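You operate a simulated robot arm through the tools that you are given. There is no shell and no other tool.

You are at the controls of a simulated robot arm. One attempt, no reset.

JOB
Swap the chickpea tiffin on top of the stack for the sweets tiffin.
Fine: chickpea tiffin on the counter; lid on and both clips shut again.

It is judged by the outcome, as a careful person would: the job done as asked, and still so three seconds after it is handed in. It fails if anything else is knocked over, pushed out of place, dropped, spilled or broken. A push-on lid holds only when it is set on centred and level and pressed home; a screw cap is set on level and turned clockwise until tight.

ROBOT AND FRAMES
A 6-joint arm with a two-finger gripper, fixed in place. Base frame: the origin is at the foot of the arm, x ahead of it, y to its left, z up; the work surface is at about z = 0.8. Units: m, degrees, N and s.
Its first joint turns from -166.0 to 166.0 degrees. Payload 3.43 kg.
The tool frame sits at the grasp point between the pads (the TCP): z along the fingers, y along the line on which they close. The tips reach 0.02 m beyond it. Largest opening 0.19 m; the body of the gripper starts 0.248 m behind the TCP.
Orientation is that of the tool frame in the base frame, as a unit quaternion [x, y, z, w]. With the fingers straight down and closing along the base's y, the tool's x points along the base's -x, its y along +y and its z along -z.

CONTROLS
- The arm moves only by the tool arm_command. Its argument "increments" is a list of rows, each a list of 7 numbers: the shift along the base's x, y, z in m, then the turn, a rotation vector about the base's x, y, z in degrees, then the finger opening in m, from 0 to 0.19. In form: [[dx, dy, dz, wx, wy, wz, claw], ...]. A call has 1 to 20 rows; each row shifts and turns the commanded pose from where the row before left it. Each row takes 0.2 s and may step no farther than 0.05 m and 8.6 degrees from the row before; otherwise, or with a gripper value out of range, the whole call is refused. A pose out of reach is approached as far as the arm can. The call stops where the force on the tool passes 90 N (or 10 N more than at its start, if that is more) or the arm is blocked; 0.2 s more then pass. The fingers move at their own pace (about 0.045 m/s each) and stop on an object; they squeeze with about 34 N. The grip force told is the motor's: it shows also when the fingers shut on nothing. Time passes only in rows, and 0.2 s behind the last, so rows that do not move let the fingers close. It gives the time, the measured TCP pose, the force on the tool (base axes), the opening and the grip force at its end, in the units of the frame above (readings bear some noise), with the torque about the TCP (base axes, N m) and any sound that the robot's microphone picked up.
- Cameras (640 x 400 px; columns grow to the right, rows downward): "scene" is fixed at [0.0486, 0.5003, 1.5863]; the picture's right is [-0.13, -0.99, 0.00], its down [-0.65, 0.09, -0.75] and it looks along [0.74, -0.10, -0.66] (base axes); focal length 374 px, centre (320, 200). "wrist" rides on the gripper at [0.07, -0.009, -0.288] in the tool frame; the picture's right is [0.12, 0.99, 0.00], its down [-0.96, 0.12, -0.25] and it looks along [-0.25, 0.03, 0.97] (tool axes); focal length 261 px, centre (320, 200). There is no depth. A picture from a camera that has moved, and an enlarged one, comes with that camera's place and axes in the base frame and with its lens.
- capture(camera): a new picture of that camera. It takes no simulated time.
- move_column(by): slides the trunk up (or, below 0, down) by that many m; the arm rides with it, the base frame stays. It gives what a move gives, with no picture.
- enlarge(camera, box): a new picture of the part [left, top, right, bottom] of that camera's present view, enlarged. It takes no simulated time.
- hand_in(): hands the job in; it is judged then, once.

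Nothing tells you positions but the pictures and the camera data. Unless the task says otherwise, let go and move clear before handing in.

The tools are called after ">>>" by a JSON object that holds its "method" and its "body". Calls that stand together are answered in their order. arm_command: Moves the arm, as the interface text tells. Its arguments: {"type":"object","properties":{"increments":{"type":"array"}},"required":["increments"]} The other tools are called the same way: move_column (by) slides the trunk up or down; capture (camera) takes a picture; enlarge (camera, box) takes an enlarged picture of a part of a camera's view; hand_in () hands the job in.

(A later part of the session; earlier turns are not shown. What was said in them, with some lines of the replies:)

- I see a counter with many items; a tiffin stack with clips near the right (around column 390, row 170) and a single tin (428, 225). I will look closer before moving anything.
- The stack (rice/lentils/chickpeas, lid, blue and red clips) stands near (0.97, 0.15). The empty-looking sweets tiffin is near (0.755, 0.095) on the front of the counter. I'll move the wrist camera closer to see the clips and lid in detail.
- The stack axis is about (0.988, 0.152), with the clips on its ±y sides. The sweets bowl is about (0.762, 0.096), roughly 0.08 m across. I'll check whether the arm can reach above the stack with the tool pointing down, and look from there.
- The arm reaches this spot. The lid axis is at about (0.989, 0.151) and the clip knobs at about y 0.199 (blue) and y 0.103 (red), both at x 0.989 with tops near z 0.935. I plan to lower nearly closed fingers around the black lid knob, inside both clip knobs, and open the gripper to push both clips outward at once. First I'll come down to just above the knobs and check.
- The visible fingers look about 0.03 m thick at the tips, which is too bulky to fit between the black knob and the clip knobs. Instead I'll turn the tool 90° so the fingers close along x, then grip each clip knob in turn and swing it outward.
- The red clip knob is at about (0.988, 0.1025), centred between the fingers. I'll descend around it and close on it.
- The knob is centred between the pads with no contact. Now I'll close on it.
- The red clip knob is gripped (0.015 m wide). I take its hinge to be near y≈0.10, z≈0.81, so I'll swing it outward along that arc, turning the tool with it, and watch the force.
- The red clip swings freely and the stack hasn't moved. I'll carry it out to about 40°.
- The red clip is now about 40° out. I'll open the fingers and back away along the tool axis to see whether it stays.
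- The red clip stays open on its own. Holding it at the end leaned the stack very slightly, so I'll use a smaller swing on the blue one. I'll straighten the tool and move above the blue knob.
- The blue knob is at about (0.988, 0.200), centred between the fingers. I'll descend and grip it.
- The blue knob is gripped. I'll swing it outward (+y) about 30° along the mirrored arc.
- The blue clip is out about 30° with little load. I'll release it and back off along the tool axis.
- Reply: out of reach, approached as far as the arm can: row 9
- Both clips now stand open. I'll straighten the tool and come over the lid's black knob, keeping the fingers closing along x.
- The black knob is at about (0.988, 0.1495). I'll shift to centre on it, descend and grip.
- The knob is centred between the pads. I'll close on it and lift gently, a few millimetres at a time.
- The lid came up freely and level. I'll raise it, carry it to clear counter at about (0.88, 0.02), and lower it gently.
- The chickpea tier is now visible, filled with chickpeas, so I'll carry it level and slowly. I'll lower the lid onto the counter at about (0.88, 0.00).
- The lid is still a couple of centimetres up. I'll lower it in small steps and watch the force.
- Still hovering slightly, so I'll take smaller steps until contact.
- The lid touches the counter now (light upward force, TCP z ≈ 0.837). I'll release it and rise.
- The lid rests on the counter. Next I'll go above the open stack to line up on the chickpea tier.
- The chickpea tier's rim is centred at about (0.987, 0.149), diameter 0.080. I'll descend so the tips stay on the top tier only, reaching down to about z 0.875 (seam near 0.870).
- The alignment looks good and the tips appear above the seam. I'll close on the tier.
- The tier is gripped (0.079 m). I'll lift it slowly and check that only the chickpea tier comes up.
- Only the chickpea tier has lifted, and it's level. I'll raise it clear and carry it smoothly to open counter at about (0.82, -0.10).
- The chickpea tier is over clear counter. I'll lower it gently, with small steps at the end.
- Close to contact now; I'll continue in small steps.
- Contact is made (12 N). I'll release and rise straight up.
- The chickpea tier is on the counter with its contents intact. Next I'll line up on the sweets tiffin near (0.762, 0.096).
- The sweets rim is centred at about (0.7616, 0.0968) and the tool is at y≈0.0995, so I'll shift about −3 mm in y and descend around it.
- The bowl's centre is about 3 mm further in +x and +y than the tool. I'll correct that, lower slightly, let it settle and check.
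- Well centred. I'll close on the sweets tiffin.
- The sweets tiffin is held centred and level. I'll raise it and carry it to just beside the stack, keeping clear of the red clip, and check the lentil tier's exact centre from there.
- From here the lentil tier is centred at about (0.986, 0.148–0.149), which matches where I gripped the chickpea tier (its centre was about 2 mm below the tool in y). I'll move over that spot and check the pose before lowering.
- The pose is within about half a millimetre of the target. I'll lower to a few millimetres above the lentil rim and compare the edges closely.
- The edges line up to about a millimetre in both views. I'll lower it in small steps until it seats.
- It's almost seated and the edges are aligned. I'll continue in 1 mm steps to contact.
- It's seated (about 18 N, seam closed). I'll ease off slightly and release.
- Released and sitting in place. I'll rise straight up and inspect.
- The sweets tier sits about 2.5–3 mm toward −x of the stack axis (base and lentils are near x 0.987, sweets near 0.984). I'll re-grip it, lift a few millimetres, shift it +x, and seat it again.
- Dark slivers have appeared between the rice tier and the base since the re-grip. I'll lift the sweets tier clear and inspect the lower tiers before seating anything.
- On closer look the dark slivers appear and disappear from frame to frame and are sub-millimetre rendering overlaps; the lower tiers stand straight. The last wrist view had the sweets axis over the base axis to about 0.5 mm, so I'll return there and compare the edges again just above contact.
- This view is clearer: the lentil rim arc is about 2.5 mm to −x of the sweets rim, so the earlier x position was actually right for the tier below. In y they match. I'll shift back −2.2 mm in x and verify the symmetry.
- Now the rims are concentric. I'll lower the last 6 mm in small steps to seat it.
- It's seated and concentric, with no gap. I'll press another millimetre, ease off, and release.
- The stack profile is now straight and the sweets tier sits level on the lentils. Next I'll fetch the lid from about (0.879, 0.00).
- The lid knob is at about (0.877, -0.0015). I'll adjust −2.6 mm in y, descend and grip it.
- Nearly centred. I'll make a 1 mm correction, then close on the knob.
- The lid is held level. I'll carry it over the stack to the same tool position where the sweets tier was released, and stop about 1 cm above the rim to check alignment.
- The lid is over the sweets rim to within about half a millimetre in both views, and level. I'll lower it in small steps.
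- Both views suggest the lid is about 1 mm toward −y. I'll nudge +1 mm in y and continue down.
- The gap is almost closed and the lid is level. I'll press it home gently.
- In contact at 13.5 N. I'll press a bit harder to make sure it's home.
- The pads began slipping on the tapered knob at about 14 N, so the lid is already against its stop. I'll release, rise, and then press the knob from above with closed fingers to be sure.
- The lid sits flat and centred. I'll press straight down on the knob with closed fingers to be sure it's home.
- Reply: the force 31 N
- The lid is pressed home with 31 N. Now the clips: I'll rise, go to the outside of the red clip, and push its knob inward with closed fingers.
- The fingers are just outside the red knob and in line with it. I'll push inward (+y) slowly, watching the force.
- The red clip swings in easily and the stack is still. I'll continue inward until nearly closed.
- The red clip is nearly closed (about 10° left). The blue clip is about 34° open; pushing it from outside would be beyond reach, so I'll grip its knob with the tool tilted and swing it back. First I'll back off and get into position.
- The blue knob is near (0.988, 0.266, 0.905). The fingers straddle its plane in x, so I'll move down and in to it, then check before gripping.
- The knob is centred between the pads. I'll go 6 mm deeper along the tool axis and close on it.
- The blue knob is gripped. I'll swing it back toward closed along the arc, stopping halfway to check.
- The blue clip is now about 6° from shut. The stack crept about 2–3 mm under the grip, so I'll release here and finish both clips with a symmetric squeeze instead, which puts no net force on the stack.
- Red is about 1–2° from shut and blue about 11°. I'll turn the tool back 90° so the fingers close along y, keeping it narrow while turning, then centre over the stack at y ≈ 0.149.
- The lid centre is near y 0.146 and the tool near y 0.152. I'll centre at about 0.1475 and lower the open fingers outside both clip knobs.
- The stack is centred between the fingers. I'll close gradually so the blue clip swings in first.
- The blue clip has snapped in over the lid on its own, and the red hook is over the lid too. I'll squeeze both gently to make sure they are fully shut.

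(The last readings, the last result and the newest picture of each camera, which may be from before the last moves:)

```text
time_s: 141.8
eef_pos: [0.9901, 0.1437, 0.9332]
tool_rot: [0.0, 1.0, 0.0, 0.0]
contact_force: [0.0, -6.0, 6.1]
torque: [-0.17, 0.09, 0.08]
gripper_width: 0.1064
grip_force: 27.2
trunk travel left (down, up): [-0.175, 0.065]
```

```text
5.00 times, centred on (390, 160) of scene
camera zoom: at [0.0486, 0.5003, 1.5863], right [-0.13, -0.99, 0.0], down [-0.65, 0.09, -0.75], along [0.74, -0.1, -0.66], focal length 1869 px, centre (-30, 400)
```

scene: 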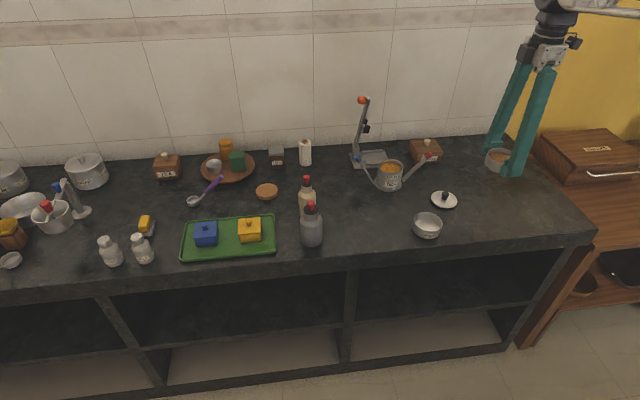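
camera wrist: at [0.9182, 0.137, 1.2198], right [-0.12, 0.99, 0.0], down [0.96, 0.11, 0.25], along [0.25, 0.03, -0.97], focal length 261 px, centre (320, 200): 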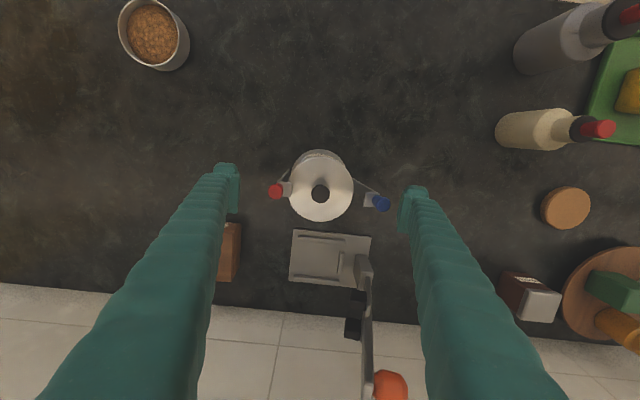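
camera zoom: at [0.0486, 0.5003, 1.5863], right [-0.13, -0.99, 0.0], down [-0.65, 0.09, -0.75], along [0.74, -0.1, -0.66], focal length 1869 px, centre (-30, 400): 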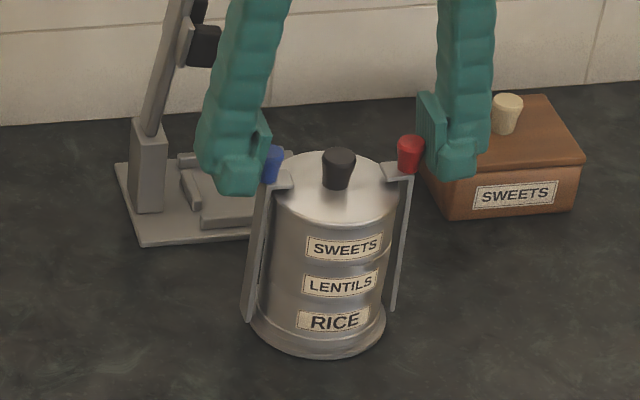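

Both clips are firmly in. I'll open the fingers now and see that they stay shut.

>>> {"method": "arm_command", "body": {"increments": [[0, 0, 0, 0, 0, 0, 0.12], [0, 0, 0, 0, 0, 0, 0.14], [0, 0, 0, 0, 0, 0, 0.16], [0, 0, 0, 0, 0, 0, 0.165], [0, 0, 0, 0, 0, 0, 0.165], [0, 0, 0, 0, 0, 0, 0.165]]}}

>>> {"method": "enlarge", "body": {"camera": "wrist", "box": [240, 140, 400, 240]}}

>>> {"method": "enlarge", "body": {"camera": "scene", "box": [350, 120, 430, 200]}}

```text
time_s: 143.2
eef_pos: [0.9897, 0.1441, 0.9325]
tool_rot: [0.0, 1.0, 0.0, 0.0]
contact_force: [-0.2, -1.1, -0.2]
torque: [0.0, 0.03, -0.02]
gripper_width: 0.1649
grip_force: 0.1
trunk travel left (down, up): [-0.175, 0.065]
```

```text
4.00 times, centred on (320, 190) of wrist
camera zoom: at [0.9182, 0.1369, 1.2199], right [-0.12, 0.99, 0.0], down [0.96, 0.11, 0.25], along [0.25, 0.03, -0.97], focal length 1043 px, centre (320, 240)
```

zoom: 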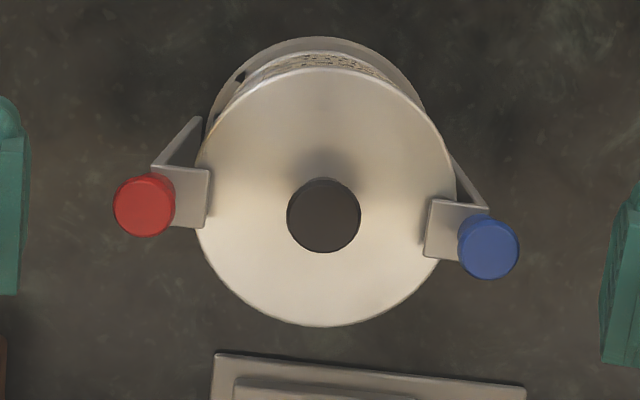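

```text
5.00 times, centred on (390, 160) of scene
camera zoom: at [0.0486, 0.5003, 1.5863], right [-0.13, -0.99, 0.0], down [-0.65, 0.09, -0.75], along [0.74, -0.1, -0.66], focal length 1869 px, centre (-30, 400)
```

zoom: 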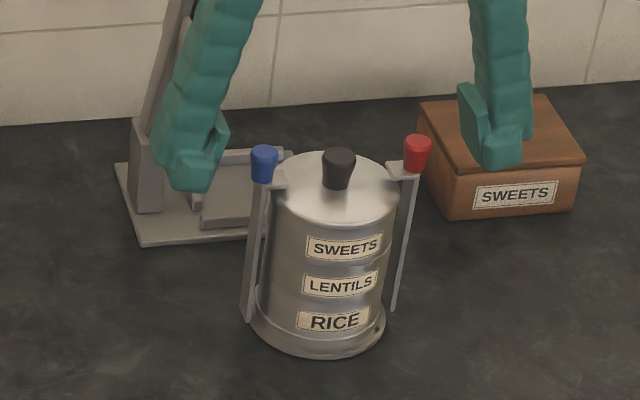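

The clips return to the same lever angles they had at the start (closed), with both hooks over the lid. I'll withdraw straight up and clear, then inspect everything.

>>> {"method": "arm_command", "body": {"increments": [[0, 0, 0.03, 0, 0, 0, 0.165], [0, 0, 0.04, 0, 0, 0, 0.165], [0, 0, 0.04, 0, 0, 0, 0.165], [0, 0, 0.04, 0, 0, 0, 0.165], [0, 0, 0.04, 0, 0, 0, 0.165], [-0.04, -0.03, 0, 0, 0, 0, 0.165], [-0.04, -0.03, 0, 0, 0, 0, 0.165], [-0.04, -0.03, 0, 0, 0, 0, 0.165], [-0.04, -0.03, 0, 0, 0, 0, 0.165], [-0.04, -0.03, 0, 0, 0, 0, 0.165], [-0.02, -0.03, 0, 0, 0, 0, 0.165], [0, 0, 0, 0, 0, 0, 0.165], [0, 0, 0, 0, 0, 0, 0.165]]}}

>>> {"method": "capture", "body": {"camera": "scene"}}

>>> {"method": "enlarge", "body": {"camera": "scene", "box": [360, 130, 420, 195]}}

>>> {"method": "enlarge", "body": {"camera": "scene", "box": [330, 80, 510, 250]}}

>>> {"method": "capture", "body": {"camera": "wrist"}}

```text
time_s: 146.0
eef_pos: [0.7685, -0.0358, 1.1239]
tool_rot: [0.0, 1.0, -0.001, 0.0]
contact_force: [-1.1, 0.9, -0.2]
torque: [-0.01, 0.0, 0.02]
gripper_width: 0.1653
grip_force: 0.2
trunk travel left (down, up): [-0.175, 0.065]
```

```text
taken
```

scene: 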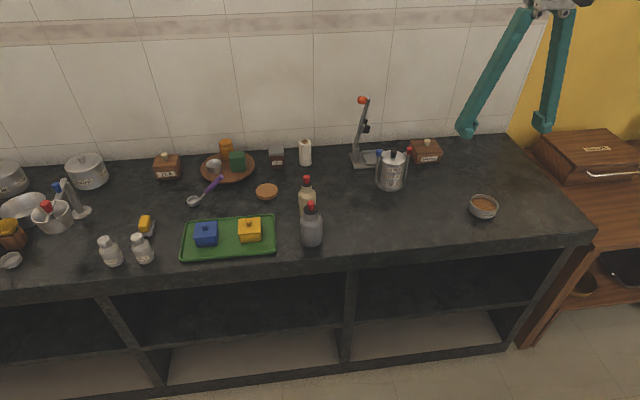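

```text
6.15 times, centred on (390, 162) of scene
camera zoom: at [0.0486, 0.5003, 1.5863], right [-0.13, -0.99, 0.0], down [-0.65, 0.09, -0.75], along [0.74, -0.1, -0.66], focal length 2300 px, centre (-111, 431)
```

zoom: 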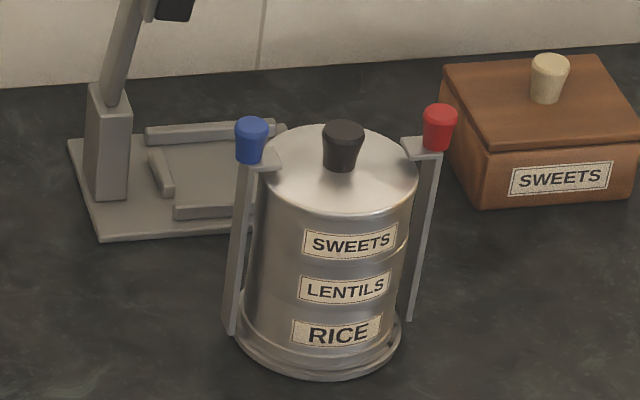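

```text
2.35 times, centred on (420, 165) of scene
camera zoom: at [0.0486, 0.5003, 1.5863], right [-0.13, -0.99, 0.0], down [-0.65, 0.09, -0.75], along [0.74, -0.1, -0.66], focal length 879 px, centre (85, 282)
```

zoom: 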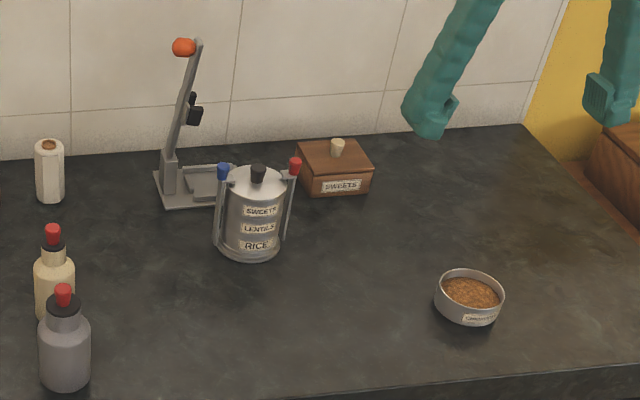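

```text
taken
camera wrist: at [0.6976, -0.0422, 1.411], right [-0.12, 0.99, 0.0], down [0.96, 0.11, 0.25], along [0.25, 0.03, -0.97], focal length 261 px, centre (320, 200)
```

wrist: 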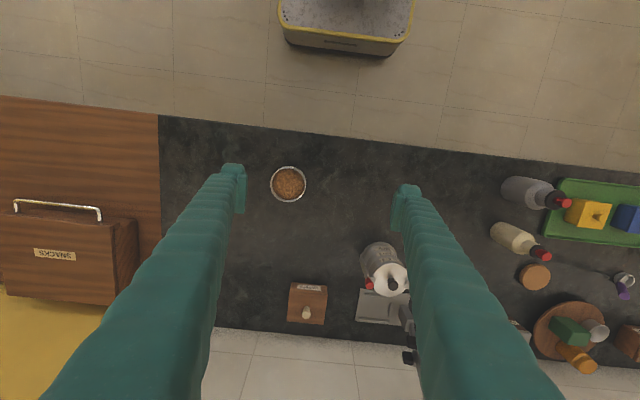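

>>> {"method": "enlarge", "body": {"camera": "scene", "box": [374, 145, 412, 172]}}

>>> {"method": "enlarge", "body": {"camera": "scene", "box": [374, 165, 412, 192]}}

>>> {"method": "enlarge", "body": {"camera": "wrist", "box": [340, 220, 430, 320]}}

>>> {"method": "enlarge", "body": {"camera": "scene", "box": [455, 180, 515, 230]}}

```text
14.81 times, centred on (393, 158) of scene
camera zoom: at [0.0486, 0.5003, 1.5863], right [-0.13, -0.99, 0.0], down [-0.65, 0.09, -0.75], along [0.74, -0.1, -0.66], focal length 5537 px, centre (-762, 815)
```

zoom: 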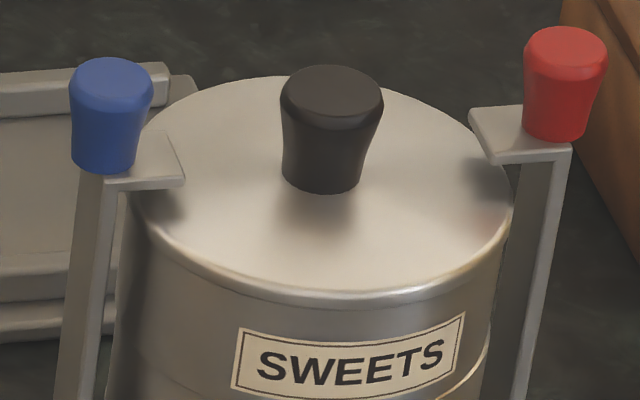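

```text
14.81 times, centred on (393, 178) of scene
camera zoom: at [0.0486, 0.5003, 1.5863], right [-0.13, -0.99, 0.0], down [-0.65, 0.09, -0.75], along [0.74, -0.1, -0.66], focal length 5537 px, centre (-762, 518)
```

zoom: 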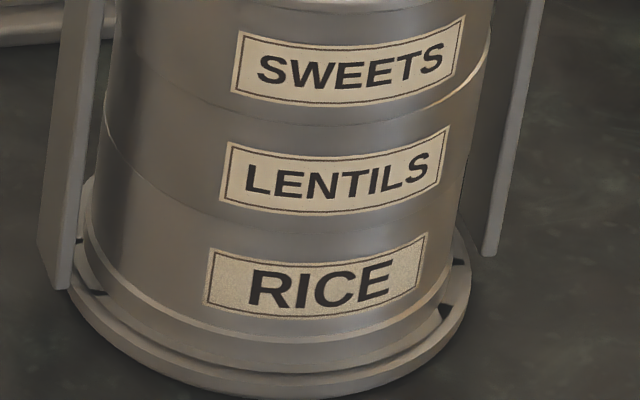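

```text
4.00 times, centred on (385, 270) of wrist
camera zoom: at [0.6976, -0.0422, 1.411], right [-0.12, 0.99, 0.0], down [0.96, 0.11, 0.25], along [0.25, 0.03, -0.97], focal length 1043 px, centre (60, -80)
```

zoom: 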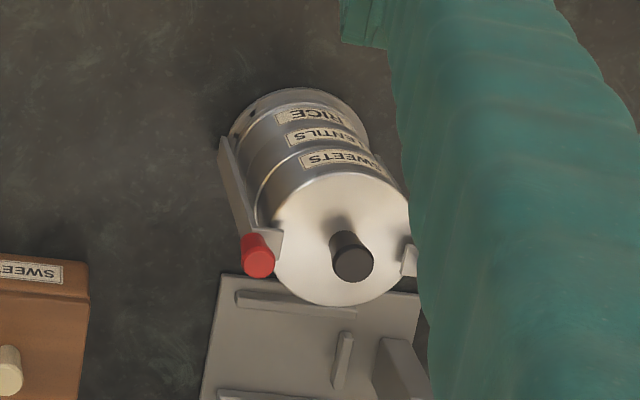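

```text
8.00 times, centred on (485, 205) of scene
camera zoom: at [0.0486, 0.5003, 1.5863], right [-0.13, -0.99, 0.0], down [-0.65, 0.09, -0.75], along [0.74, -0.1, -0.66], focal length 2990 px, centre (-1000, 160)
```

zoom: 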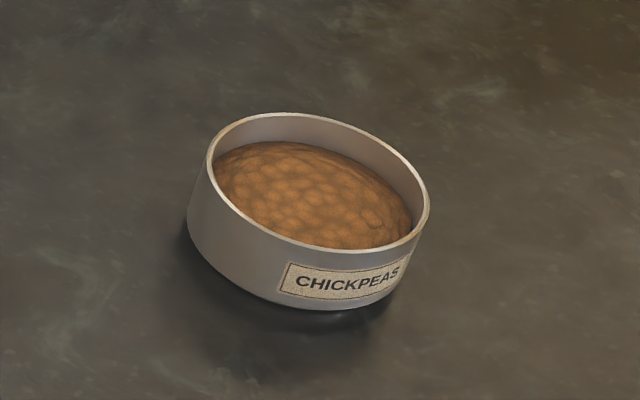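

The stack reads sweets / lentils / rice with the lid flat on top. Both clips are back at their original closed spacing (0.098 m between knobs), with both hooks over the lid. The chickpea tiffin stands full on the counter, the other items look undisturbed, and the gripper is clear. The stack's base ended about 6 mm toward −y of where it started, which I'm leaving as is. I'm handing in.

>>> {"method": "hand_in", "body": {}}

```text
The job is handed in.
```

I swapped the tiffins. The stack now holds sweets on top of lentils and rice, with the lid on and both clips shut. The full chickpea tiffin is standing on the counter with nothing spilled.

- **Lid:** it sits flat and centred on the sweets tiffin. I pressed it down with about 31 N, then closed the clips over it.
- **Clips:** both hooks are over the lid. The gap between the clip knobs is the same as at the start, about 0.098 m, and they stayed shut after I let go.
- **Stack position:** the whole stack slid about 6 mm to the right (toward −y) while I closed the clips. The tiffins also sit about 2 mm off-centre on the base. I left both as they were.
- **Other items:** nothing else on the counter looked moved or knocked in the final pictures.

The job was handed in with the gripper open and clear of everything; no verdict came back.
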